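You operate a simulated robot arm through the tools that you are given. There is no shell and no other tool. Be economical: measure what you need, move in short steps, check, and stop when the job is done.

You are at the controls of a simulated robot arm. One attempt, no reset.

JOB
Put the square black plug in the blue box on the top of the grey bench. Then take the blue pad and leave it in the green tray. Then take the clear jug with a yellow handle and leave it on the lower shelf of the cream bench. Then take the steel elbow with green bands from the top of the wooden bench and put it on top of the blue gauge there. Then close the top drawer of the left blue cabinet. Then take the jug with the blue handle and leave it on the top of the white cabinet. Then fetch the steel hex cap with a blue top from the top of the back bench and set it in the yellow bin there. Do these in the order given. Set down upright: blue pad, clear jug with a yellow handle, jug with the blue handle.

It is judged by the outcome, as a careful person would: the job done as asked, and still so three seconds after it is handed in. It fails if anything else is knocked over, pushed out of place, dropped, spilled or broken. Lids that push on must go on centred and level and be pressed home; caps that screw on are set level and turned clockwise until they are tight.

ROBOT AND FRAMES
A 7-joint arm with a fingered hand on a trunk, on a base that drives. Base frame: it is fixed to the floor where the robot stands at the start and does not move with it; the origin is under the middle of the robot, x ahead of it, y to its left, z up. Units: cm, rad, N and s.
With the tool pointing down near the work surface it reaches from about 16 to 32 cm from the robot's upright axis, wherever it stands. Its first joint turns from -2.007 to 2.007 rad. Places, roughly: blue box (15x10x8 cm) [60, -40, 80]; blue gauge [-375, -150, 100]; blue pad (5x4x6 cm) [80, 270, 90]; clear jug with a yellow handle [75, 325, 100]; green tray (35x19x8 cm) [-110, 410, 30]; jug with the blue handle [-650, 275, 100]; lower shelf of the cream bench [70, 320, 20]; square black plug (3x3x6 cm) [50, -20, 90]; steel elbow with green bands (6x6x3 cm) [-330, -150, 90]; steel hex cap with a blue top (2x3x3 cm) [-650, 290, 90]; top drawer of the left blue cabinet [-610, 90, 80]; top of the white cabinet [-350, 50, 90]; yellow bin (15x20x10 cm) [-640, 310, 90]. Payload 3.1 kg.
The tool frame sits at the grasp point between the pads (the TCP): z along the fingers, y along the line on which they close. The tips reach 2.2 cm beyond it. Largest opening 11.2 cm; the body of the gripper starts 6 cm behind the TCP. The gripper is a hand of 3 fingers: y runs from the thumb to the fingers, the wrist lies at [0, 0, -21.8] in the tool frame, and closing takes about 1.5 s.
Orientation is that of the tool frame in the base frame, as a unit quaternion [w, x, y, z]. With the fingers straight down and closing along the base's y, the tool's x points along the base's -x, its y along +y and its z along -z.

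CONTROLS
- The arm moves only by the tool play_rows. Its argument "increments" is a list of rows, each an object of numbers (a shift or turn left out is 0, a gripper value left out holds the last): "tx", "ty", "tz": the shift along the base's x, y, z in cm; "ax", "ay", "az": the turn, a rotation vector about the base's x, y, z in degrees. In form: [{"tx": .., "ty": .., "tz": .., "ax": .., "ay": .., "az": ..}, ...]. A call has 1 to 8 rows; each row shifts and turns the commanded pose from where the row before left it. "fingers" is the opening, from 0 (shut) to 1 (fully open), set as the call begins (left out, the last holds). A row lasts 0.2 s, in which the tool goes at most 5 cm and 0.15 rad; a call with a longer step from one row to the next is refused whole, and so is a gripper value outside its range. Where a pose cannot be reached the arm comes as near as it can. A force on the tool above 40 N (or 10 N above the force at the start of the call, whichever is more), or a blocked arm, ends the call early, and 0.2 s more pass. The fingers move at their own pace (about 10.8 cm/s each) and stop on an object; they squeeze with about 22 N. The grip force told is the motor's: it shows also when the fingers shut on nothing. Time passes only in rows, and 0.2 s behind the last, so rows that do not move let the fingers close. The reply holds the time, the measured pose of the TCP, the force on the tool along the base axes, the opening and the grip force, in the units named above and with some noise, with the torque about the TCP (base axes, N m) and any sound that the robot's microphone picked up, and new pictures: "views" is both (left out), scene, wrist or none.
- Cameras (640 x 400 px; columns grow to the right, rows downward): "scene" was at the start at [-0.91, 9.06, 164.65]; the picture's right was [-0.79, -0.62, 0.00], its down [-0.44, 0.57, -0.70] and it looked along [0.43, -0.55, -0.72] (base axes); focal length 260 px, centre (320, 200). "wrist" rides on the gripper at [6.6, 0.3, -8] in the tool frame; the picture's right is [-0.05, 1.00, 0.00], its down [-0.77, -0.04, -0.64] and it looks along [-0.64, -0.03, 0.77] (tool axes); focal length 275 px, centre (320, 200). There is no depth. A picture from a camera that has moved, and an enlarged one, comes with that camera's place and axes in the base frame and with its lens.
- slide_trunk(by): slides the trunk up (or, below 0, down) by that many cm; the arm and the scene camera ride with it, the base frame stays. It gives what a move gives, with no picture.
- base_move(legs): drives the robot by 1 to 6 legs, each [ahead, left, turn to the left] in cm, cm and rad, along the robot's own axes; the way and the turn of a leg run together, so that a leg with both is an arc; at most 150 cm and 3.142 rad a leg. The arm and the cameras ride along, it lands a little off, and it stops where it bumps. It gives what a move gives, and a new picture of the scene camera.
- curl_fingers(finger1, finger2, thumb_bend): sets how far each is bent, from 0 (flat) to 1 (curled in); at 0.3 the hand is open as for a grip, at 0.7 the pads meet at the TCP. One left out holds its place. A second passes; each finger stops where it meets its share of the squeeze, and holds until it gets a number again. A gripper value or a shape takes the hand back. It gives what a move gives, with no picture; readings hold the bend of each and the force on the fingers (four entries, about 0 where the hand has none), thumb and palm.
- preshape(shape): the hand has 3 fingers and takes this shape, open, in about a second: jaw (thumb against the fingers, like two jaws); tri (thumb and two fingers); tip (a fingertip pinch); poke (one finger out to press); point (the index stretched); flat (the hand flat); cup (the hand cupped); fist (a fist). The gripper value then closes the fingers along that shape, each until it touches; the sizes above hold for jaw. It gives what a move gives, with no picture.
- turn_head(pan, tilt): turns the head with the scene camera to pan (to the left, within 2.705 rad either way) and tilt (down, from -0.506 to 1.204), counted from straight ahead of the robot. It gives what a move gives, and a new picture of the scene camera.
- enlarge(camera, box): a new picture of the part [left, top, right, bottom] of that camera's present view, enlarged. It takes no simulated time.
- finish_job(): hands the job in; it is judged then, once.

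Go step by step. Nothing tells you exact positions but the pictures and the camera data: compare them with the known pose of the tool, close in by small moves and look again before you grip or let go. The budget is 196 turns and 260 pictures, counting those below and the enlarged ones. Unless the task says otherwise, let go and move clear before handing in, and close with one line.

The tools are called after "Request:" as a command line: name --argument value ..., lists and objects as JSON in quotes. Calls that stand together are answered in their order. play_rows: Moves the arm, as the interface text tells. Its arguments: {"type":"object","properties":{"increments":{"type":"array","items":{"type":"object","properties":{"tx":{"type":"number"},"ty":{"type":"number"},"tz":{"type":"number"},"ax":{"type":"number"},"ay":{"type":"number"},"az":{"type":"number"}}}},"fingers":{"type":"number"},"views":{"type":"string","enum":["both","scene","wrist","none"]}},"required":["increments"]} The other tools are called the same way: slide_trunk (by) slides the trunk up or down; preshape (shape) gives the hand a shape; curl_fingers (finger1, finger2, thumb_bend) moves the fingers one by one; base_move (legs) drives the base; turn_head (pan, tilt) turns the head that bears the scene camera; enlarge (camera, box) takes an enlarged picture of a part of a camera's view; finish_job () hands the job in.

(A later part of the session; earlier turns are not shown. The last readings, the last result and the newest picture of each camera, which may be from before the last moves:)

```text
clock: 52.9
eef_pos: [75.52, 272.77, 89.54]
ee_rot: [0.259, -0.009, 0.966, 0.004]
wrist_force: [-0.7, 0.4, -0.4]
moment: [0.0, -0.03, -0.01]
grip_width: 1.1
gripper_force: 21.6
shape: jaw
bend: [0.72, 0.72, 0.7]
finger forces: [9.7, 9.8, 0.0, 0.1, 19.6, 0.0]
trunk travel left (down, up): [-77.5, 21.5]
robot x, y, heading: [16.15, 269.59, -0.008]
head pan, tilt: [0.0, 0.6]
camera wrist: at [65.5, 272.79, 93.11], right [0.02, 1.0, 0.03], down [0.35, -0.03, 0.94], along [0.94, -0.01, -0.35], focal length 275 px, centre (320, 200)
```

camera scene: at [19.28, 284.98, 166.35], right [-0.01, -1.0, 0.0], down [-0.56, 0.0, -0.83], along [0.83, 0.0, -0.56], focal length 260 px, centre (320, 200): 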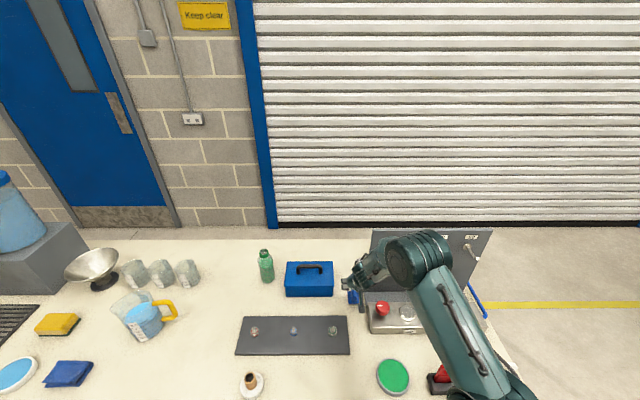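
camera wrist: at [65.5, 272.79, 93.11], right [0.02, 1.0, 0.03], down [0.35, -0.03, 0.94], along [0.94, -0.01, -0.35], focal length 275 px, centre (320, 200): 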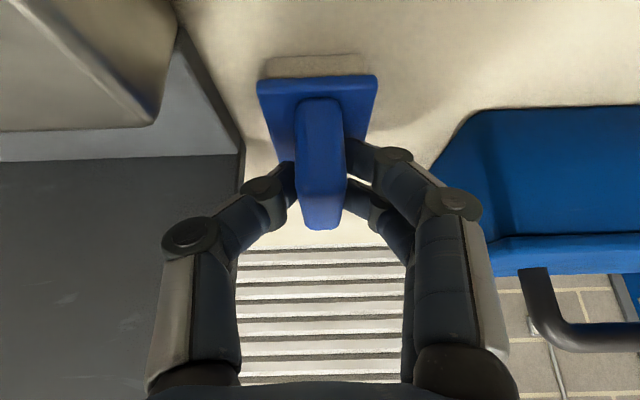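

The pad is gripped. I'll lift it clear and draw back.

Request:
play_rows --increments '[{"tz": 2}, {"tz": 4}, {"tz": 4}, {"tz": 3, "tx": -2}, {"tx": -5}, {"tx": -5}, {"tx": -5}, {"tx": -4}]' --views "wrist"

Request:
base_move --legs '[[-46, 0, 0], [0, 135, 0], [0, 0, 3.13]]'

Request:
turn_head --pan 0.0 --tilt 0.75

```text
clock: 54.6
eef_pos: [53.96, 272.69, 102.52]
ee_rot: [0.259, -0.008, 0.966, 0.005]
wrist_force: [-0.3, 0.5, -0.7]
moment: [0.02, -0.01, 0.0]
grip_width: 1.06
gripper_force: 22.2
shape: jaw
bend: [0.72, 0.72, 0.7]
finger forces: [9.8, 9.8, 0.0, 0.1, 19.6, 0.0]
trunk travel left (down, up): [-77.5, 21.5]
robot x, y, heading: [16.08, 270.1, -0.007]
head pan, tilt: [0.0, 0.6]
camera wrist: at [44.12, 272.82, 106.15], right [0.02, 1.0, 0.03], down [0.35, -0.03, 0.94], along [0.94, -0.01, -0.35], focal length 275 px, centre (320, 200)
```

wrist: 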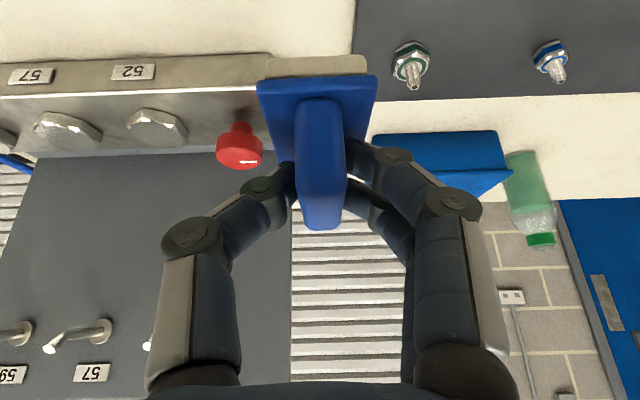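

```text
clock: 71.6
eef_pos: [-65.67, 404.03, 102.45]
ee_rot: [0.016, 0.964, 0.055, -0.258]
wrist_force: [-0.8, 0.2, -0.2]
moment: [0.01, 0.01, 0.03]
grip_width: 1.08
gripper_force: 22.7
shape: jaw
bend: [0.72, 0.72, 0.7]
finger forces: [9.7, 9.8, 0.1, 0.1, 19.5, 0.1]
trunk travel left (down, up): [-77.5, 21.5]
robot x, y, heading: [-28.07, 411.09, -3.052]
head pan, tilt: [0.0, 0.6]
camera scene: at [-29.53, 395.55, 166.35], right [-0.09, 1.0, 0.0], down [0.56, 0.05, -0.83], along [-0.82, -0.07, -0.56], focal length 260 px, centre (320, 200)
```

scene: 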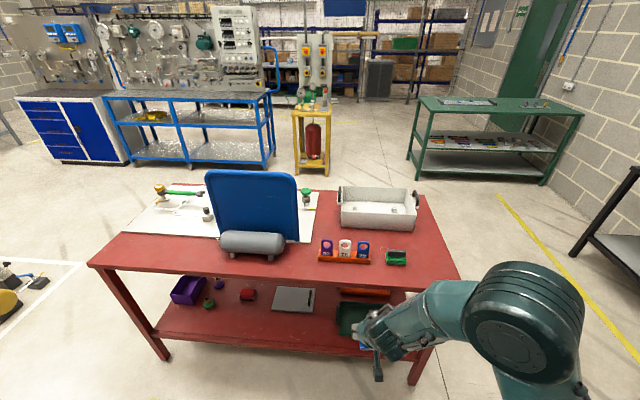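

```text
clock: 72.3
eef_pos: [-65.66, 404.12, 102.63]
ee_rot: [0.016, 0.964, 0.055, -0.258]
wrist_force: [0.0, -0.5, -1.6]
moment: [0.0, 0.01, 0.04]
grip_width: 1.11
gripper_force: 21.7
shape: jaw
bend: [0.72, 0.72, 0.7]
finger forces: [9.8, 9.8, 0.0, 0.0, 19.6, 0.1]
trunk travel left (down, up): [-77.5, 21.5]
robot x, y, heading: [-28.13, 410.85, -3.049]
head pan, tilt: [0.0, 0.75]
camera scene: at [-28.99, 395.6, 165.07], right [-0.09, 1.0, 0.0], down [0.68, 0.06, -0.73], along [-0.73, -0.07, -0.68], focal length 260 px, centre (320, 200)
```

scene: 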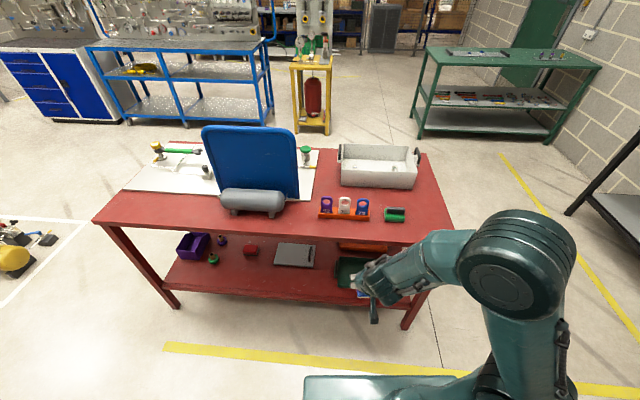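

The green tray sits on the lower shelf near (-113,409). I'll lower the trunk and look under the bench.

Request:
slide_trunk --by -50

Request:
turn_head --pan 0.0 --tilt 0.6

Request:
play_rows --increments '[{}]' --views "wrist"

```text
refused: -50 is not a number from -40 to 40
```

```text
clock: 73.0
eef_pos: [-65.58, 404.08, 102.61]
ee_rot: [0.016, 0.965, 0.055, -0.258]
wrist_force: [-0.1, 0.6, -0.5]
moment: [0.02, 0.03, -0.05]
grip_width: 1.06
gripper_force: 22.0
shape: jaw
bend: [0.72, 0.72, 0.7]
finger forces: [9.9, 9.8, 0.0, 0.0, 19.5, 0.0]
trunk travel left (down, up): [-77.5, 21.5]
robot x, y, heading: [-28.25, 410.91, -3.049]
head pan, tilt: [0.0, 0.6]
camera scene: at [-29.53, 395.55, 166.35], right [-0.09, 1.0, 0.0], down [0.56, 0.05, -0.82], along [-0.82, -0.07, -0.57], focal length 260 px, centre (320, 200)
```

scene: 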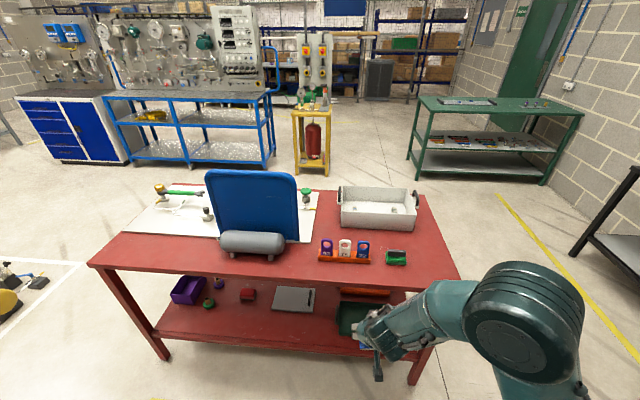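

```text
clock: 73.4
eef_pos: [-65.77, 404.1, 102.5]
ee_rot: [0.016, 0.964, 0.055, -0.258]
wrist_force: [-0.5, 0.0, -0.4]
moment: [-0.03, 0.04, 0.0]
grip_width: 1.1
gripper_force: 22.2
shape: jaw
bend: [0.72, 0.72, 0.7]
finger forces: [9.8, 9.9, 0.0, 0.0, 19.6, 0.0]
trunk travel left (down, up): [-77.5, 21.5]
robot x, y, heading: [-28.18, 411.0, -3.052]
head pan, tilt: [0.0, 0.6]
camera wrist: at [-56.06, 404.9, 106.13], right [0.07, -1.0, 0.03], down [-0.35, 0.0, 0.94], along [-0.93, -0.08, -0.35], focal length 275 px, centre (320, 200)
```

wrist: 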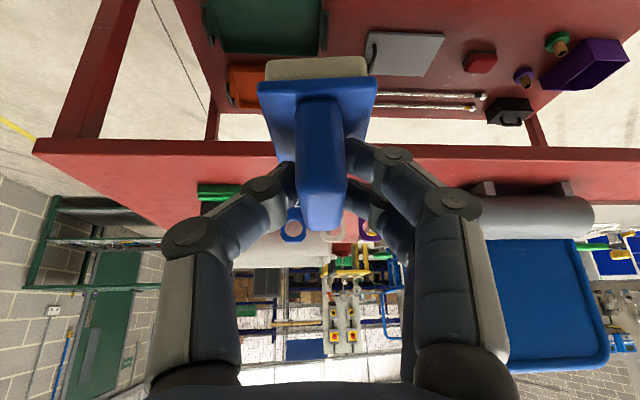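

The tray's long side runs along y, with its centre near (-111.5,414.5). I'll lower the trunk in steps, straighten the heading and line up in y.

Request:
slide_trunk --by -40

Request:
slide_trunk --by -16

Request:
base_move --legs '[[0, 0, -0.09], [0, -6, 0]]'

Request:
play_rows --increments '[{}]' --views "wrist"

```text
clock: 77.2
eef_pos: [-65.65, 404.09, 62.57]
ee_rot: [0.016, 0.964, 0.055, -0.258]
wrist_force: [-0.4, 0.8, 0.2]
moment: [0.01, -0.03, 0.03]
grip_width: 1.07
gripper_force: 21.8
shape: jaw
bend: [0.72, 0.72, 0.7]
finger forces: [9.9, 10.0, 0.1, 0.1, 19.6, 0.0]
trunk travel left (down, up): [-37.5, 61.5]
robot x, y, heading: [-28.24, 410.84, -3.05]
head pan, tilt: [0.0, 0.6]
```

```text
clock: 79.0
eef_pos: [-65.57, 404.09, 46.68]
ee_rot: [0.017, 0.964, 0.056, -0.259]
wrist_force: [-0.3, 0.0, -0.3]
moment: [0.0, -0.01, 0.03]
grip_width: 1.08
gripper_force: 22.2
shape: jaw
bend: [0.72, 0.72, 0.7]
finger forces: [9.8, 9.9, 0.0, 0.1, 19.5, 0.0]
trunk travel left (down, up): [-21.5, 77.5]
robot x, y, heading: [-28.28, 411.46, -3.052]
head pan, tilt: [0.0, 0.6]
```

```text
clock: 80.5
eef_pos: [-66.14, 413.7, 46.63]
ee_rot: [0.005, 0.966, 0.013, -0.259]
wrist_force: [0.3, 0.6, -0.3]
moment: [0.01, 0.0, 0.03]
grip_width: 1.11
gripper_force: 22.1
shape: jaw
bend: [0.72, 0.72, 0.7]
finger forces: [9.8, 9.9, 0.0, 0.0, 19.7, 0.1]
trunk travel left (down, up): [-21.5, 77.5]
robot x, y, heading: [-28.28, 417.13, -3.135]
head pan, tilt: [0.0, 0.6]
camera scene: at [-30.9, 402.02, 110.35], right [0.0, 1.0, 0.0], down [0.56, 0.0, -0.83], along [-0.83, 0.0, -0.56], focal length 260 px, centre (320, 200)
```

scene: 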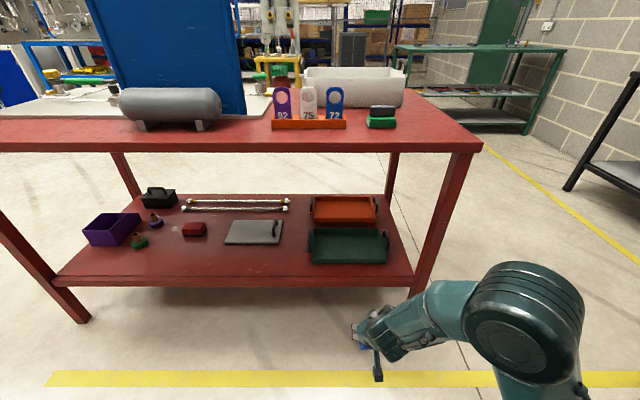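

```text
clock: 80.9
eef_pos: [-66.11, 413.63, 46.42]
ee_rot: [0.006, 0.966, 0.014, -0.258]
wrist_force: [-0.7, -0.8, -0.7]
moment: [-0.05, 0.02, -0.02]
grip_width: 1.06
gripper_force: 21.7
shape: jaw
bend: [0.72, 0.72, 0.7]
finger forces: [9.8, 9.8, 0.0, 0.0, 19.8, 0.0]
trunk travel left (down, up): [-21.5, 77.5]
robot x, y, heading: [-28.1, 417.54, -3.139]
head pan, tilt: [0.0, 0.6]
camera wrist: at [-56.48, 413.65, 50.12], right [-0.01, -1.0, 0.03], down [-0.35, 0.03, 0.94], along [-0.94, 0.0, -0.35], focal length 275 px, centre (320, 200)
```

wrist: 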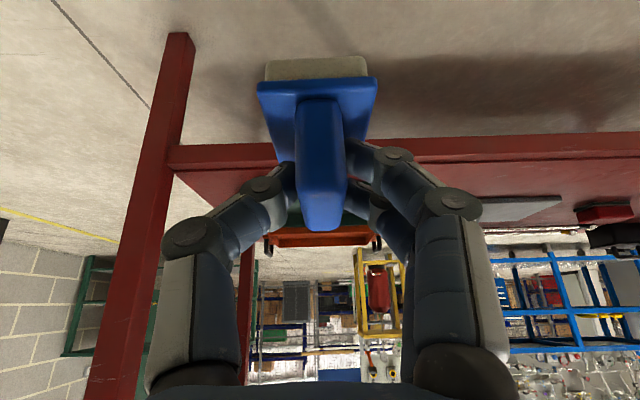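

The tray centre is about (-113.5,414.4) with the shelf at z≈28. I'll extend the arm now while outside, lower a little more, and check the elbow height before driving in.

Request:
play_rows --increments '[{"tx": -4, "tz": 0.5}, {"tx": -4, "tz": 0.5}, {"tx": -4, "tz": 0.5}, {"tx": -3, "ty": 0.6, "tz": 0.5}, {}]' --views "none"

Request:
slide_trunk --by -8

Request:
turn_head --pan 0.1 --tilt 0.6

```text
clock: 82.1
eef_pos: [-81.28, 414.4, 48.39]
ee_rot: [0.005, 0.966, 0.013, -0.259]
wrist_force: [-0.5, 0.0, -0.2]
moment: [-0.02, -0.02, 0.05]
grip_width: 1.1
gripper_force: 22.3
shape: jaw
bend: [0.72, 0.72, 0.7]
finger forces: [9.7, 9.9, 0.1, 0.1, 19.7, 0.1]
trunk travel left (down, up): [-21.5, 77.5]
robot x, y, heading: [-28.21, 417.42, -3.139]
head pan, tilt: [0.0, 0.6]
```

```text
clock: 83.3
eef_pos: [-81.24, 414.51, 40.37]
ee_rot: [0.005, 0.966, 0.013, -0.259]
wrist_force: [0.7, 0.5, -0.6]
moment: [0.0, -0.01, -0.03]
grip_width: 1.09
gripper_force: 22.7
shape: jaw
bend: [0.72, 0.72, 0.7]
finger forces: [9.7, 9.9, 0.0, 0.1, 19.7, 0.0]
trunk travel left (down, up): [-13.5, 85.5]
robot x, y, heading: [-28.38, 417.37, -3.14]
head pan, tilt: [0.0, 0.6]
```

```text
clock: 83.9
eef_pos: [-81.27, 414.48, 40.4]
ee_rot: [0.005, 0.966, 0.013, -0.26]
wrist_force: [0.5, -0.9, -0.2]
moment: [-0.01, 0.0, -0.04]
grip_width: 1.11
gripper_force: 21.5
shape: jaw
bend: [0.72, 0.72, 0.7]
finger forces: [9.7, 9.9, 0.1, 0.0, 19.7, 0.0]
trunk travel left (down, up): [-13.5, 85.5]
robot x, y, heading: [-28.33, 417.44, -3.131]
head pan, tilt: [0.099, 0.6]
camera scene: at [-30.86, 401.16, 102.35], right [-0.1, 0.99, 0.0], down [0.56, 0.06, -0.82], along [-0.82, -0.08, -0.57], focal length 260 px, centre (320, 200)
```

scene: 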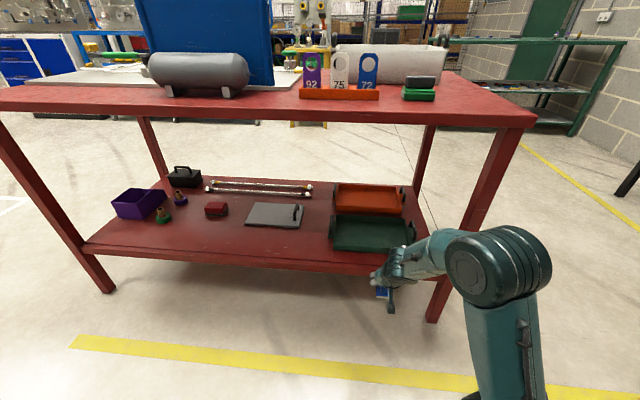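

The elbow should stay in front of the bench edge if the base stops near x≈-55. I'll drive in 26 cm.

Request:
base_move --legs '[[26, 0, 0]]'

Request:
enlarge --camera "scene" --box '[220, 160, 460, 310]'

Request:
play_rows --increments '[{}]' --views "wrist"

```text
clock: 85.8
eef_pos: [-107.56, 413.6, 40.37]
ee_rot: [0.007, 0.966, 0.019, -0.259]
wrist_force: [-0.3, 0.0, -1.2]
moment: [0.01, 0.0, 0.0]
grip_width: 1.09
gripper_force: 21.6
shape: jaw
bend: [0.72, 0.72, 0.7]
finger forces: [9.7, 10.0, 0.0, 0.0, 19.7, 0.0]
trunk travel left (down, up): [-13.5, 85.5]
robot x, y, heading: [-54.84, 416.98, -3.127]
head pan, tilt: [0.099, 0.6]
camera scene: at [-57.0, 400.89, 102.35], right [-0.11, 0.99, 0.0], down [0.56, 0.06, -0.83], along [-0.82, -0.09, -0.56], focal length 260 px, centre (320, 200)
```

scene: 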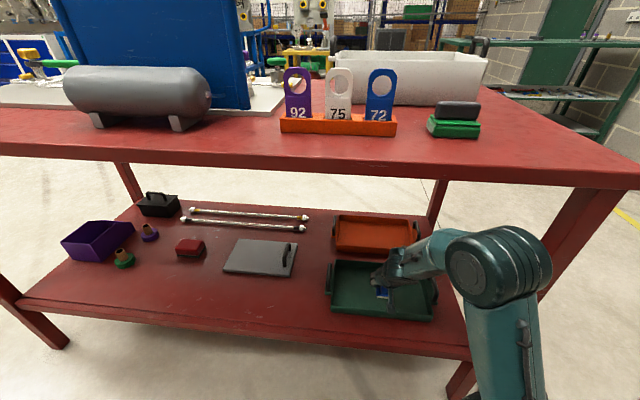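

```text
2.67 times, centred on (340, 235) of scene
camera zoom: at [-57.0, 400.89, 102.35], right [-0.11, 0.99, 0.0], down [0.56, 0.06, -0.83], along [-0.82, -0.09, -0.56], focal length 694 px, centre (267, 107)
```

zoom: 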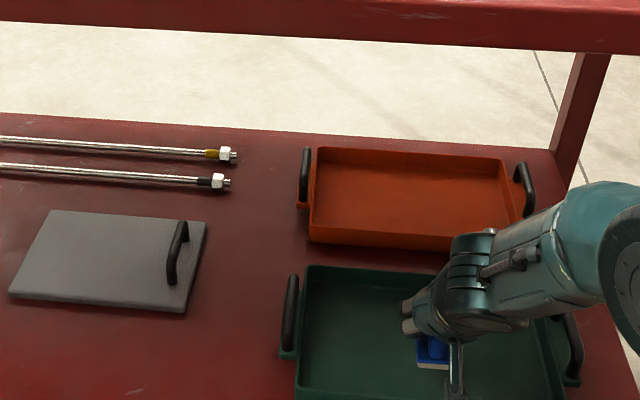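

```text
clock: 86.2
eef_pos: [-107.57, 413.55, 40.46]
ee_rot: [0.006, 0.966, 0.019, -0.258]
wrist_force: [-0.3, 0.1, -0.6]
moment: [-0.02, 0.01, -0.01]
grip_width: 1.08
gripper_force: 21.8
shape: jaw
bend: [0.72, 0.72, 0.7]
finger forces: [9.7, 9.8, 0.1, 0.0, 19.7, 0.0]
trunk travel left (down, up): [-13.5, 85.5]
robot x, y, heading: [-54.53, 416.96, -3.126]
head pan, tilt: [0.099, 0.6]
camera wrist: at [-97.94, 413.6, 43.95], right [0.0, -1.0, 0.03], down [-0.35, 0.03, 0.94], along [-0.94, -0.01, -0.35], focal length 275 px, centre (320, 200)
```

wrist: 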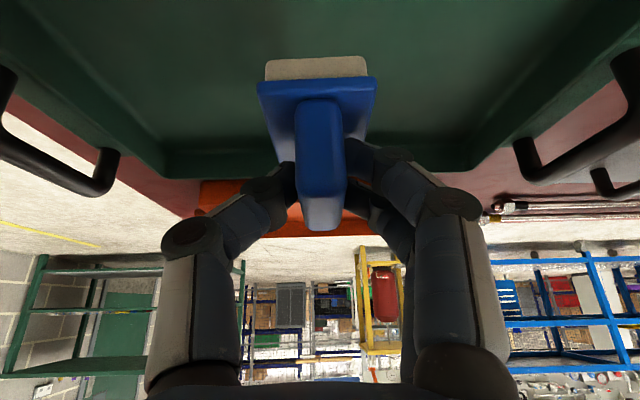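

The pad is over the tray. I'll move it 4 cm deeper and lower it to just above the tray floor.

Request:
play_rows --increments '[{"tx": -2.2}, {"tx": -2.2}, {"tz": -2}, {"tz": -2}, {"tz": -1}, {}]' --views "both"

```text
clock: 87.6
eef_pos: [-111.91, 413.61, 35.56]
ee_rot: [0.007, 0.965, 0.019, -0.26]
wrist_force: [-0.2, 0.7, -0.7]
moment: [-0.01, 0.0, 0.02]
grip_width: 1.09
gripper_force: 22.4
shape: jaw
bend: [0.72, 0.72, 0.7]
finger forces: [9.8, 9.9, 0.1, 0.0, 19.7, 0.1]
trunk travel left (down, up): [-13.5, 85.5]
robot x, y, heading: [-54.73, 416.94, -3.134]
head pan, tilt: [0.099, 0.6]
camera scene: at [-57.01, 400.89, 102.35], right [-0.11, 0.99, 0.0], down [0.56, 0.06, -0.82], along [-0.82, -0.09, -0.57], focal length 260 px, centre (320, 200)
camera wrist: at [-102.28, 413.7, 39.09], right [0.0, -1.0, 0.03], down [-0.35, 0.03, 0.94], along [-0.94, -0.01, -0.35], focal length 275 px, centre (320, 200)
```

scene: 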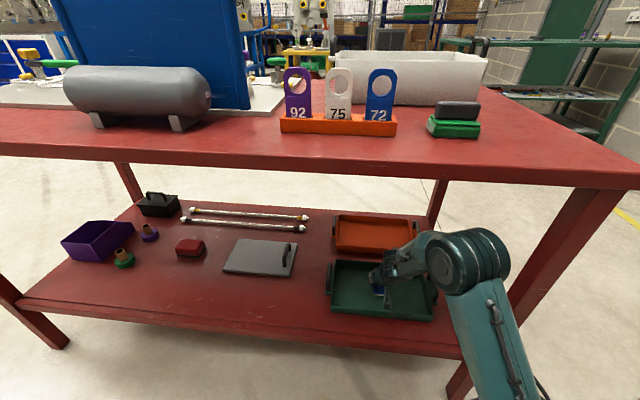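
wrist: 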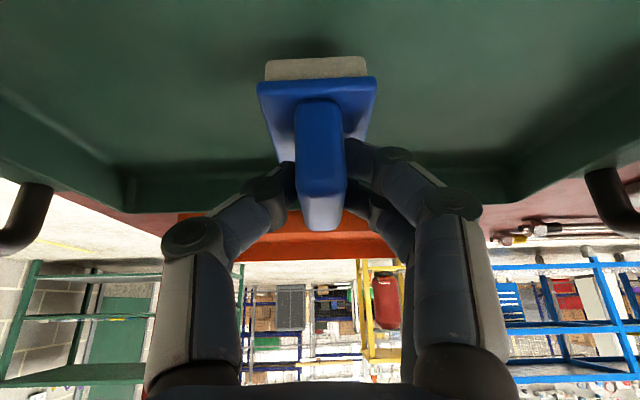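

Lowering in small steps until contact.

Request:
play_rows --increments '[{"tz": -0.6}, {"tz": -0.5}, {}]' --views "wrist"

```text
clock: 88.4
eef_pos: [-111.95, 413.61, 34.38]
ee_rot: [0.007, 0.966, 0.019, -0.258]
wrist_force: [0.6, 0.3, -1.3]
moment: [0.01, 0.0, 0.03]
grip_width: 1.06
gripper_force: 22.3
shape: jaw
bend: [0.72, 0.72, 0.7]
finger forces: [9.7, 10.0, 0.0, 0.0, 19.7, 0.1]
trunk travel left (down, up): [-13.5, 85.5]
robot x, y, heading: [-54.39, 416.91, -3.125]
head pan, tilt: [0.099, 0.6]
camera wrist: at [-102.27, 413.62, 37.9], right [0.0, -1.0, 0.03], down [-0.35, 0.03, 0.94], along [-0.94, -0.01, -0.35], focal length 275 px, centre (320, 200)
```

wrist: 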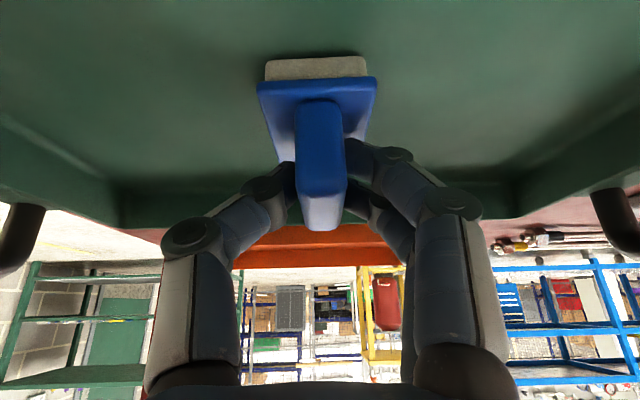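

Request:
play_rows --increments '[{"tz": -0.4}, {"tz": -0.3}, {}]' --views "none"

Request:
play_rows --increments '[{"tz": -0.3}, {"tz": -0.3}, {}]' --views "wrist"

```text
clock: 89.2
eef_pos: [-112.05, 413.55, 33.92]
ee_rot: [0.008, 0.965, 0.019, -0.261]
wrist_force: [-0.5, 3.6, 18.3]
moment: [-0.02, 0.1, -0.05]
grip_width: 1.15
gripper_force: 22.9
shape: jaw
bend: [0.73, 0.72, 0.7]
finger forces: [15.7, 10.3, 0.0, 0.0, 25.8, 0.0]
trunk travel left (down, up): [-13.5, 85.5]
robot x, y, heading: [-54.41, 417.14, -3.13]
head pan, tilt: [0.099, 0.6]
```

```text
clock: 89.8
eef_pos: [-112.13, 413.55, 33.76]
ee_rot: [0.01, 0.964, 0.02, -0.266]
wrist_force: [3.1, 2.6, 24.8]
moment: [-0.05, 0.13, -0.01]
grip_width: 1.37
gripper_force: 21.8
shape: jaw
bend: [0.74, 0.73, 0.71]
finger forces: [20.1, 11.7, 0.0, 0.0, 26.6, 0.0]
trunk travel left (down, up): [-13.5, 85.5]
robot x, y, heading: [-54.49, 417.07, -3.125]
head pan, tilt: [0.099, 0.6]
stopped in row 2: the force on the tool passed its limit at 42 N (the readings are from after the stop); the commanded pose is now the measured one
camera wrist: at [-102.52, 413.57, 37.19], right [0.0, -1.0, 0.03], down [-0.34, 0.03, 0.94], along [-0.94, -0.01, -0.34], focal length 275 px, centre (320, 200)
```

wrist: 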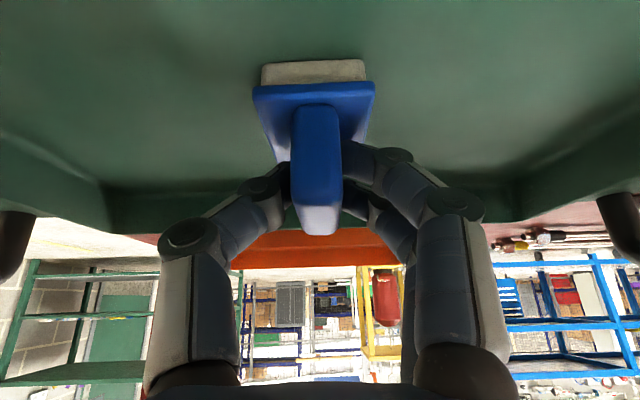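

It's in contact with the tray floor. I'll ease up slightly, release and rise.

Request:
play_rows --increments '[{"tz": 0.3}, {}]' --views "none"

Request:
play_rows --increments '[{}, {}, {}, {}]' --fingers 0.36 --views "wrist"

```text
clock: 90.4
eef_pos: [-112.14, 413.58, 33.91]
ee_rot: [0.009, 0.965, 0.019, -0.263]
wrist_force: [-0.2, 0.2, 17.1]
moment: [0.02, 0.11, 0.03]
grip_width: 1.33
gripper_force: 22.2
shape: jaw
bend: [0.74, 0.73, 0.71]
finger forces: [16.8, 12.2, 0.0, 0.0, 24.1, 0.0]
trunk travel left (down, up): [-13.5, 85.5]
robot x, y, heading: [-54.52, 417.59, -3.126]
head pan, tilt: [0.099, 0.6]
```

```text
clock: 91.4
eef_pos: [-112.02, 413.44, 33.46]
ee_rot: [0.008, 0.965, 0.019, -0.261]
wrist_force: [-0.4, 0.2, -0.5]
moment: [-0.01, 0.0, 0.0]
grip_width: 4.05
gripper_force: 0.0
shape: jaw
bend: [0.74, 0.73, 0.7]
finger forces: [0.2, 0.1, 0.0, 0.1, 0.0, 0.0]
trunk travel left (down, up): [-13.5, 85.5]
robot x, y, heading: [-54.52, 416.95, -3.127]
head pan, tilt: [0.099, 0.6]
camera wrist: at [-102.47, 413.58, 37.05], right [0.0, -1.0, 0.03], down [-0.35, 0.03, 0.94], along [-0.94, -0.01, -0.35], focal length 275 px, centre (320, 200)
```

wrist: 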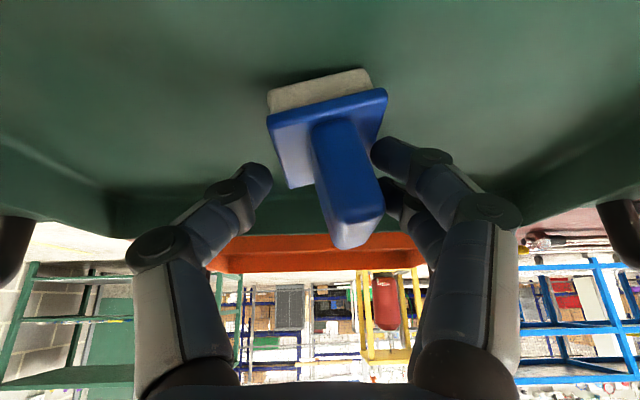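

The pad looks tilted, so a fingertip is probably catching its plate edge. I'll open a little wider before rising.

Request:
play_rows --increments '[{}, {}, {}]' --fingers 0.6 --views "wrist"

```text
clock: 92.2
eef_pos: [-112.25, 413.4, 33.5]
ee_rot: [0.008, 0.965, 0.019, -0.262]
wrist_force: [-0.2, -0.1, 0.4]
moment: [0.04, -0.01, 0.01]
grip_width: 6.67
gripper_force: 0.1
shape: jaw
bend: [0.71, 0.71, 0.71]
finger forces: [0.1, 0.1, 0.1, 0.0, 0.0, 0.1]
trunk travel left (down, up): [-13.5, 85.5]
robot x, y, heading: [-54.59, 416.46, -3.128]
head pan, tilt: [0.099, 0.6]
camera wrist: at [-102.54, 413.6, 37.14], right [0.0, -1.0, 0.03], down [-0.35, 0.03, 0.94], along [-0.94, -0.01, -0.35], focal length 275 px, centre (320, 200)
```

wrist: 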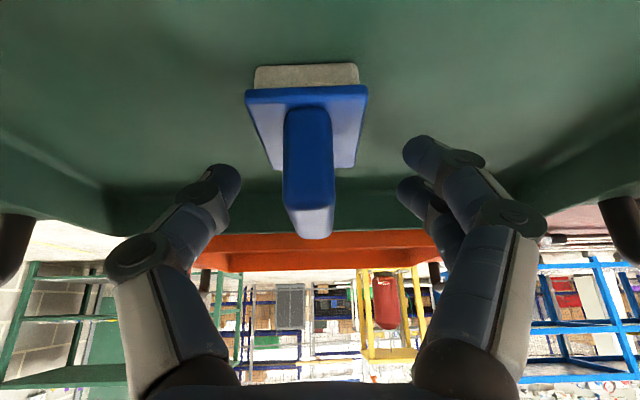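

The pad sits flat in the tray. I'll rise, back out and raise the trunk again.

Request:
play_rows --increments '[{"tz": 2}, {"tz": 3}, {"tz": 3}, {"tx": 2}, {"tx": 3}, {}]' --views "wrist"

Request:
base_move --legs '[[-30, 0, 0]]'

Request:
enlarge --camera "scene" --box '[260, 140, 460, 265]'

```text
clock: 93.6
eef_pos: [-107.03, 413.61, 41.65]
ee_rot: [0.009, 0.965, 0.019, -0.263]
wrist_force: [0.0, -0.7, -0.3]
moment: [-0.02, 0.03, 0.0]
grip_width: 6.66
gripper_force: 0.1
shape: jaw
bend: [0.71, 0.71, 0.71]
finger forces: [0.0, 0.1, 0.1, 0.0, 0.0, 0.0]
trunk travel left (down, up): [-13.5, 85.5]
robot x, y, heading: [-54.53, 417.11, -3.129]
head pan, tilt: [0.099, 0.6]
camera wrist: at [-97.49, 413.59, 45.23], right [0.0, -1.0, 0.03], down [-0.35, 0.03, 0.94], along [-0.94, -0.01, -0.34], focal length 275 px, centre (320, 200)
```

wrist: 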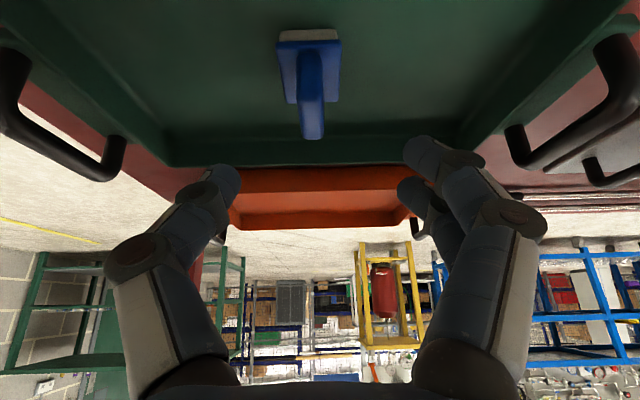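

```text
clock: 95.7
eef_pos: [-77.07, 414.29, 41.69]
ee_rot: [0.008, 0.965, 0.015, -0.262]
wrist_force: [-0.1, 0.4, 0.7]
moment: [0.04, -0.01, 0.01]
grip_width: 6.66
gripper_force: 0.1
shape: jaw
bend: [0.71, 0.71, 0.71]
finger forces: [0.0, 0.1, 0.1, 0.1, 0.1, 0.0]
trunk travel left (down, up): [-13.5, 85.5]
robot x, y, heading: [-24.86, 416.82, -3.136]
head pan, tilt: [0.099, 0.6]
camera scene: at [-27.03, 401.24, 102.35], right [-0.11, 0.99, 0.0], down [0.56, 0.06, -0.82], along [-0.82, -0.09, -0.57], focal length 260 px, centre (320, 200)
```

scene: 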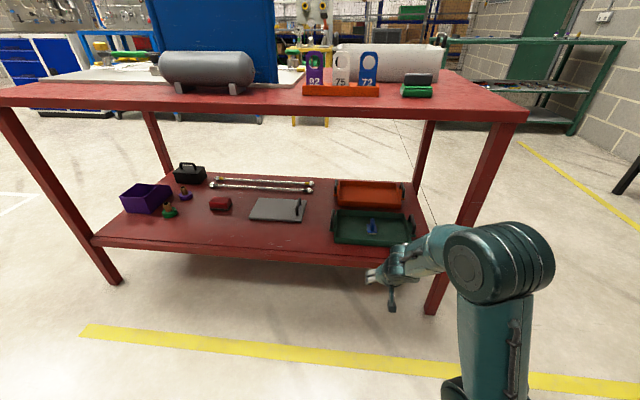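

```text
3.20 times, centred on (360, 202) of scene
camera zoom: at [-27.03, 401.24, 102.35], right [-0.11, 0.99, 0.0], down [0.56, 0.06, -0.82], along [-0.82, -0.09, -0.57], focal length 833 px, centre (192, 192)
```

zoom: 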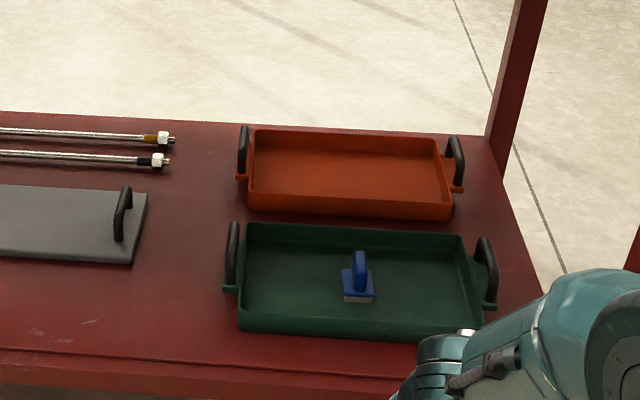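

The pad stands upright in the green tray. Next is the yellow-handled jug: I'll raise the trunk, retract and turn back to the cream bench.

Request:
play_rows --increments '[{"tx": 4}, {"tx": 4}, {"tx": 4}, {"tx": 3}, {}]' --fingers 1 --views "none"

Request:
slide_trunk --by 32

Request:
slide_trunk --by 32

Request:
base_move --legs '[[0, 76, 0], [0, 0, 3.136]]'

Request:
turn_head --pan 0.0 --tilt 0.75

```text
clock: 96.9
eef_pos: [-61.86, 413.94, 41.46]
ee_rot: [0.007, 0.965, 0.014, -0.262]
wrist_force: [-0.2, 0.5, 0.2]
moment: [0.01, 0.01, -0.01]
grip_width: 11.2
gripper_force: 0.1
shape: jaw
bend: [0.3, 0.3, 0.3]
finger forces: [0.0, 0.0, 0.0, 0.0, 0.0, 0.0]
trunk travel left (down, up): [-13.5, 85.5]
robot x, y, heading: [-24.29, 417.42, -3.138]
head pan, tilt: [0.099, 0.6]
```

```text
clock: 100.0
eef_pos: [-61.97, 414.09, 73.54]
ee_rot: [0.007, 0.965, 0.016, -0.262]
wrist_force: [-1.1, 0.0, -0.3]
moment: [-0.02, 0.01, -0.01]
grip_width: 11.17
gripper_force: 0.0
shape: jaw
bend: [0.3, 0.3, 0.3]
finger forces: [0.1, 0.0, 0.0, 0.0, 0.0, 0.0]
trunk travel left (down, up): [-45.5, 53.5]
robot x, y, heading: [-24.67, 417.56, -3.132]
head pan, tilt: [0.099, 0.6]
```

```text
clock: 103.2
eef_pos: [-61.89, 414.07, 105.68]
ee_rot: [0.008, 0.965, 0.015, -0.263]
wrist_force: [0.4, 0.4, 0.5]
moment: [0.01, -0.01, 0.0]
grip_width: 11.17
gripper_force: 0.1
shape: jaw
bend: [0.3, 0.3, 0.3]
finger forces: [0.1, 0.1, 0.1, 0.0, 0.1, 0.0]
trunk travel left (down, up): [-77.5, 21.5]
robot x, y, heading: [-24.74, 417.65, -3.137]
head pan, tilt: [0.099, 0.6]
```

```text
clock: 114.7
eef_pos: [13.59, 345.62, 105.53]
ee_rot: [0.262, -0.028, 0.965, 0.01]
wrist_force: [0.0, -0.4, -0.7]
moment: [0.0, -0.01, -0.01]
grip_width: 11.21
gripper_force: 0.1
shape: jaw
bend: [0.3, 0.3, 0.3]
finger forces: [0.0, 0.0, 0.0, 0.1, 0.1, 0.0]
trunk travel left (down, up): [-77.5, 21.5]
robot x, y, heading: [-23.74, 341.17, 0.032]
head pan, tilt: [0.099, 0.6]
camera scene: at [-21.48, 357.69, 166.35], right [0.13, -0.99, 0.0], down [-0.56, -0.07, -0.83], along [0.82, 0.11, -0.56], focal length 260 px, centre (320, 200)
```

scene: 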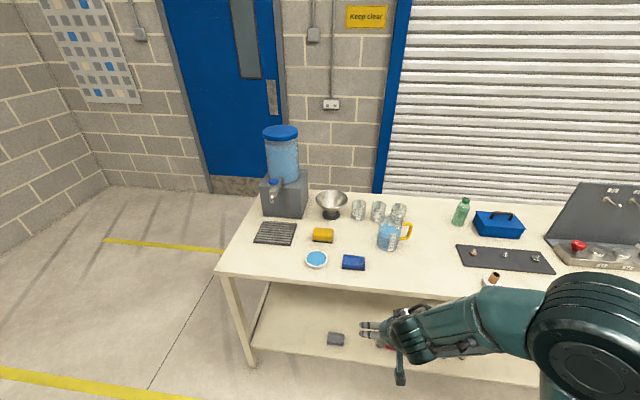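

```text
clock: 115.4
eef_pos: [13.49, 345.54, 105.58]
ee_rot: [0.262, -0.028, 0.965, 0.011]
wrist_force: [-0.1, 0.0, -0.2]
moment: [-0.01, 0.02, -0.01]
grip_width: 11.18
gripper_force: 0.0
shape: jaw
bend: [0.3, 0.3, 0.3]
finger forces: [0.1, 0.0, 0.1, 0.1, 0.0, 0.0]
trunk travel left (down, up): [-77.5, 21.5]
robot x, y, heading: [-23.8, 341.61, 0.034]
head pan, tilt: [0.0, 0.75]
camera scene: at [-21.96, 356.8, 165.07], right [0.03, -1.0, 0.0], down [-0.68, -0.02, -0.73], along [0.73, 0.02, -0.68], focal length 260 px, centre (320, 200)
```

scene: 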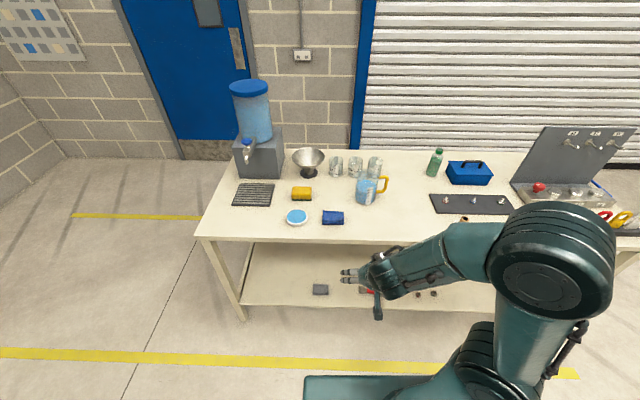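

Request:
enlarge --camera "scene" --box '[270, 140, 430, 240]'

Request:
play_rows --increments '[{"az": -1.9}]' --views "wrist"

```text
4.00 times, centred on (350, 190) of scene
camera zoom: at [-21.96, 356.8, 165.07], right [0.03, -1.0, 0.0], down [-0.68, -0.02, -0.73], along [0.73, 0.02, -0.68], focal length 1041 px, centre (200, 240)
```

zoom: 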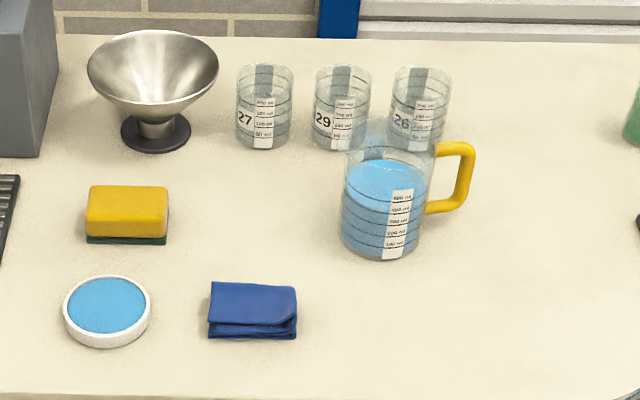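

```text
clock: 115.8
eef_pos: [13.54, 345.56, 105.52]
ee_rot: [0.262, -0.012, 0.965, 0.006]
wrist_force: [0.1, -0.5, -0.1]
moment: [0.0, -0.05, -0.03]
grip_width: 11.18
gripper_force: 0.1
shape: jaw
bend: [0.3, 0.3, 0.3]
finger forces: [0.0, 0.1, 0.1, 0.1, 0.1, 0.0]
trunk travel left (down, up): [-77.5, 21.5]
robot x, y, heading: [-23.72, 341.27, 0.036]
head pan, tilt: [0.0, 0.75]
camera wrist: at [3.67, 345.59, 109.07], right [0.01, 1.0, 0.03], down [0.34, -0.03, 0.94], along [0.94, 0.0, -0.35], focal length 275 px, centre (320, 200)
```

wrist: 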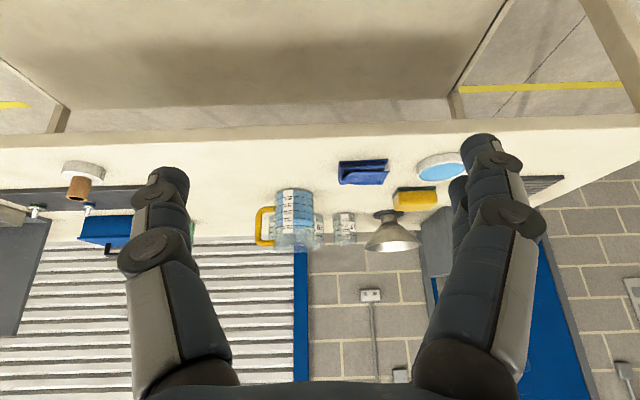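

The jug is about 9.2 cm wide, centred near (64.8,338.4), handle toward -y and filled with water. I'll approach diagonally from the +y side, heading +x and -y, so the fingers stay clear of the handle.

Request:
base_move --legs '[[0, 24, -0.035], [32, 0, 0]]'

Request:
play_rows --increments '[{"az": -8, "ty": -1}, {"az": -8, "ty": -2}, {"az": -8, "ty": -2}, {"az": -8, "ty": -2}, {"az": -6, "ty": -2}, {"ty": -2}, {}]' --views "none"

```text
clock: 119.3
eef_pos: [44.91, 368.2, 105.59]
ee_rot: [0.262, 0.001, 0.965, 0.002]
wrist_force: [0.6, -0.5, -0.8]
moment: [-0.01, -0.02, 0.0]
grip_width: 11.19
gripper_force: 0.1
shape: jaw
bend: [0.3, 0.3, 0.3]
finger forces: [0.0, 0.1, 0.0, 0.0, 0.1, 0.0]
trunk travel left (down, up): [-77.5, 21.5]
robot x, y, heading: [7.4, 364.68, 0.011]
head pan, tilt: [0.0, 0.75]
camera scene: at [9.7, 380.3, 165.07], right [0.01, -1.0, 0.0], down [-0.68, -0.01, -0.73], along [0.73, 0.01, -0.68], focal length 260 px, centre (320, 200)
```

scene: 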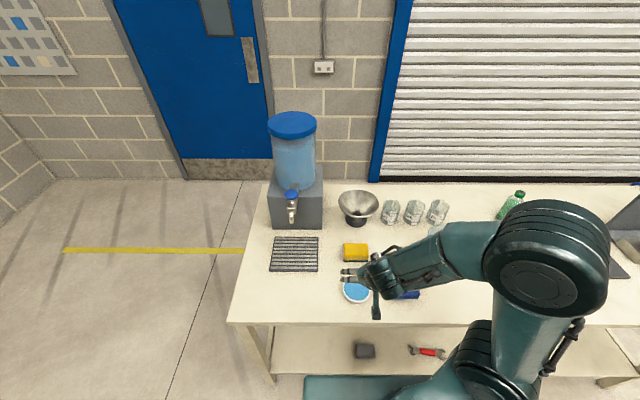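

```text
clock: 120.9
eef_pos: [44.93, 357.12, 105.43]
ee_rot: [0.249, 0.314, 0.912, -0.083]
wrist_force: [-0.3, 1.0, -0.1]
moment: [0.02, -0.02, 0.03]
grip_width: 11.18
gripper_force: 0.0
shape: jaw
bend: [0.3, 0.3, 0.3]
finger forces: [0.1, 0.1, 0.0, 0.1, 0.1, 0.0]
trunk travel left (down, up): [-77.5, 21.5]
robot x, y, heading: [6.98, 364.65, 0.011]
head pan, tilt: [0.0, 0.75]
```

Now I'll reduce the tool pitch to about 35° below horizontal.

Request:
play_rows --increments '[{"ax": -5.13, "ay": -6.57, "tx": 1.5, "ty": -1}, {"ax": -5.13, "ay": -6.57, "tx": 1.5, "ty": -1}, {"ax": -5.13, "ay": -6.57, "tx": 1.5, "ty": -1}, {}]' --views "both"

```text
clock: 121.9
eef_pos: [49.23, 354.1, 105.57]
ee_rot: [0.442, 0.288, 0.837, -0.148]
wrist_force: [0.6, 0.2, 0.3]
moment: [-0.05, 0.0, 0.04]
grip_width: 11.17
gripper_force: 0.1
shape: jaw
bend: [0.3, 0.3, 0.3]
finger forces: [0.0, 0.0, 0.0, 0.0, 0.1, 0.0]
trunk travel left (down, up): [-77.5, 21.5]
robot x, y, heading: [7.47, 364.83, 0.01]
head pan, tilt: [0.0, 0.75]
camera scene: at [9.58, 380.27, 165.07], right [0.01, -1.0, 0.0], down [-0.68, -0.01, -0.73], along [0.73, 0.01, -0.68], focal length 260 px, centre (320, 200)
camera wrist: at [41.1, 360.69, 104.51], right [0.63, 0.77, 0.04], down [-0.09, 0.02, 1.0], along [0.77, -0.63, 0.09], focal length 275 px, centre (320, 200)
```

scene: 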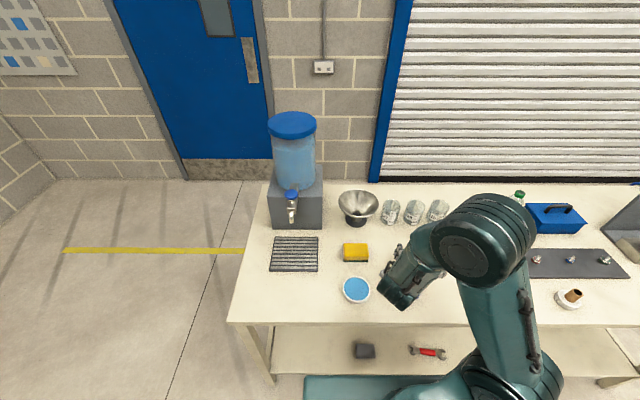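
wrist: 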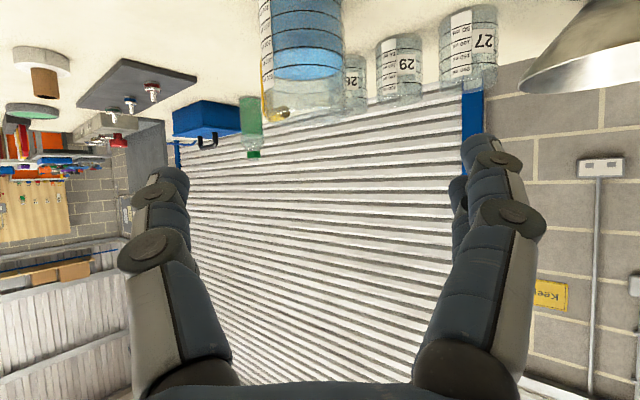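

The jug is centred close to the hand's line, with the handle on the far side as planned. I'll move to a pre-grasp point about 14 cm short and lower.

Request:
play_rows --increments '[{"tx": 1.2, "ty": -1.8, "tz": -3}, {"tx": 1.2, "ty": -1.8, "tz": -3}, {"tx": 1.2, "ty": -1.7, "tz": -3}, {"tx": 1.1, "ty": -1.6, "tz": -3}, {"tz": -1.5}, {}]' --views "both"

```text
clock: 123.3
eef_pos: [54.12, 347.21, 92.04]
ee_rot: [0.44, 0.288, 0.837, -0.148]
wrist_force: [-0.2, 0.1, 0.8]
moment: [-0.03, 0.01, 0.01]
grip_width: 11.2
gripper_force: 0.1
shape: jaw
bend: [0.3, 0.3, 0.3]
finger forces: [0.1, 0.0, 0.0, 0.1, 0.0, 0.0]
trunk travel left (down, up): [-77.5, 21.5]
robot x, y, heading: [7.41, 364.53, 0.007]
head pan, tilt: [0.0, 0.75]
camera scene: at [9.64, 380.26, 165.07], right [0.01, -1.0, 0.0], down [-0.68, -0.01, -0.73], along [0.73, 0.01, -0.68], focal length 260 px, centre (320, 200)
camera wrist: at [45.96, 353.77, 91.09], right [0.63, 0.77, 0.04], down [-0.09, 0.02, 1.0], along [0.77, -0.63, 0.08], focal length 275 px, centre (320, 200)
```

scene: 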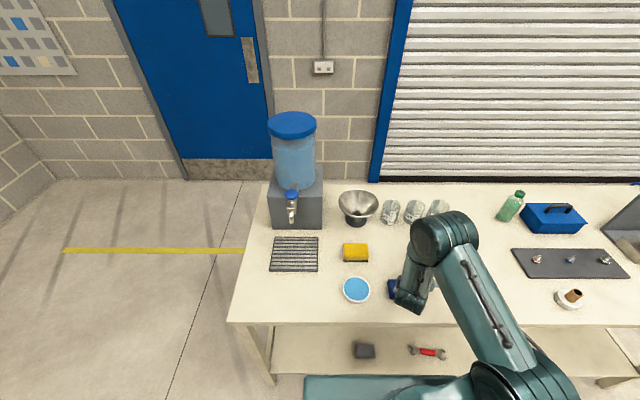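
wrist: 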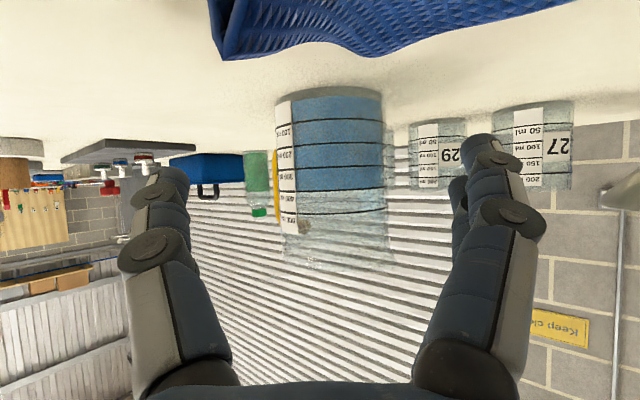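

The jug axis is at about (65.1,339.2), 0.7 cm to one side of my line. I'll correct and advance part way.

Request:
play_rows --increments '[{"tx": 0.43, "ty": 0.54}, {"tx": 2.33, "ty": -1.89}, {"tx": 2.33, "ty": -1.89}, {}]' --views "wrist"

```text
clock: 124.3
eef_pos: [59.05, 344.18, 92.08]
ee_rot: [0.44, 0.287, 0.838, -0.149]
wrist_force: [0.4, -0.2, -0.2]
moment: [-0.01, 0.01, -0.01]
grip_width: 11.21
gripper_force: 0.1
shape: jaw
bend: [0.3, 0.3, 0.3]
finger forces: [0.0, 0.0, 0.0, 0.0, 0.0, 0.1]
trunk travel left (down, up): [-77.5, 21.5]
robot x, y, heading: [6.92, 365.06, 0.007]
head pan, tilt: [0.0, 0.75]
camera wrist: at [50.78, 350.78, 91.08], right [0.63, 0.77, 0.04], down [-0.09, 0.02, 1.0], along [0.77, -0.63, 0.08], focal length 275 px, centre (320, 200)
```

wrist: 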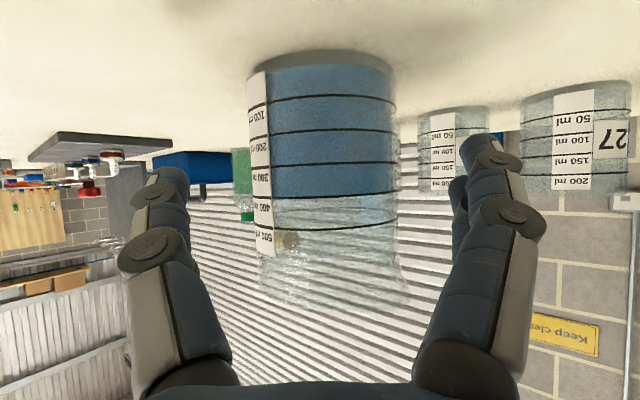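

Well centred. I'll advance until the TCP is near the jug's axis.

Request:
play_rows --increments '[{"tx": 1.9, "ty": -1.5}, {"tx": 1.9, "ty": -1.5}, {"tx": 1.8, "ty": -1.5}, {}]' --views "wrist"

```text
clock: 125.3
eef_pos: [64.64, 339.53, 92.18]
ee_rot: [0.44, 0.287, 0.837, -0.149]
wrist_force: [-1.4, 1.3, -0.4]
moment: [-0.03, 0.01, 0.0]
grip_width: 11.21
gripper_force: 0.0
shape: jaw
bend: [0.3, 0.3, 0.3]
finger forces: [0.0, 1.3, 0.1, 0.0, 0.0, 0.0]
trunk travel left (down, up): [-77.5, 21.5]
robot x, y, heading: [7.24, 364.79, 0.007]
head pan, tilt: [0.0, 0.75]
camera wrist: at [56.48, 346.13, 91.24], right [0.63, 0.77, 0.04], down [-0.09, 0.02, 1.0], along [0.77, -0.63, 0.08], focal length 275 px, centre (320, 200)
```

wrist: 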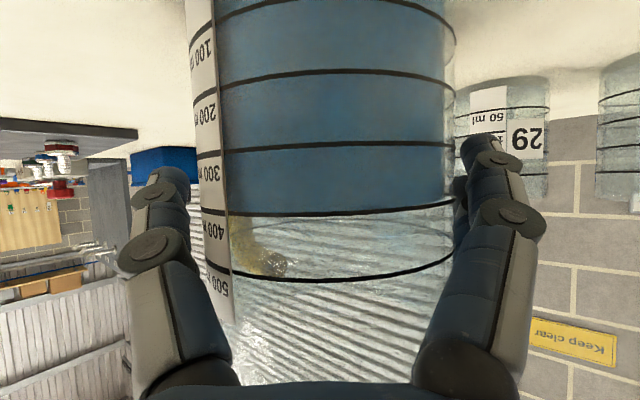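

Request:
play_rows --increments '[{"tx": 0.2, "ty": 0.25}, {}]' --views "none"

Request:
play_rows --increments '[{}, {}, {}, {}, {}, {}]' --fingers 0 --views "wrist"

```text
clock: 125.9
eef_pos: [64.88, 339.71, 92.04]
ee_rot: [0.44, 0.289, 0.837, -0.149]
wrist_force: [-0.5, 0.4, 0.5]
moment: [0.0, -0.02, -0.04]
grip_width: 11.2
gripper_force: 0.1
shape: jaw
bend: [0.3, 0.3, 0.3]
finger forces: [0.0, 0.1, 0.0, 0.0, 0.0, 0.1]
trunk travel left (down, up): [-77.5, 21.5]
robot x, y, heading: [7.45, 364.65, 0.011]
head pan, tilt: [0.0, 0.75]
```

```text
clock: 127.3
eef_pos: [64.86, 339.78, 92.18]
ee_rot: [0.44, 0.288, 0.838, -0.148]
wrist_force: [-0.6, -0.8, -0.7]
moment: [0.01, -0.01, -0.05]
grip_width: 8.55
gripper_force: 22.6
shape: jaw
bend: [0.62, 0.64, 0.59]
finger forces: [9.6, 10.2, 0.0, 0.0, 19.7, 0.0]
trunk travel left (down, up): [-77.5, 21.5]
robot x, y, heading: [7.52, 364.82, 0.005]
head pan, tilt: [0.0, 0.75]
camera wrist: at [56.78, 346.32, 91.16], right [0.63, 0.77, 0.04], down [-0.09, 0.02, 1.0], along [0.77, -0.63, 0.08], focal length 275 px, centre (320, 200)
```

wrist: 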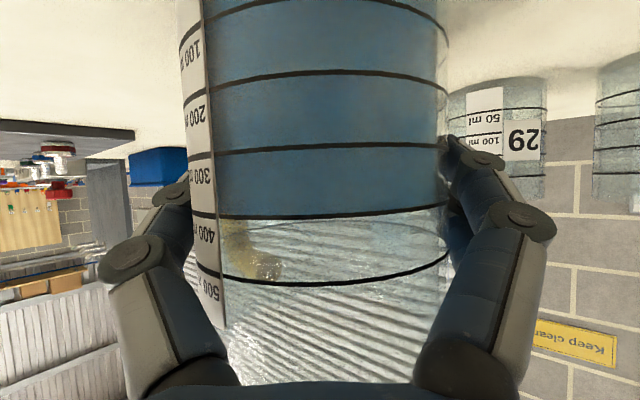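

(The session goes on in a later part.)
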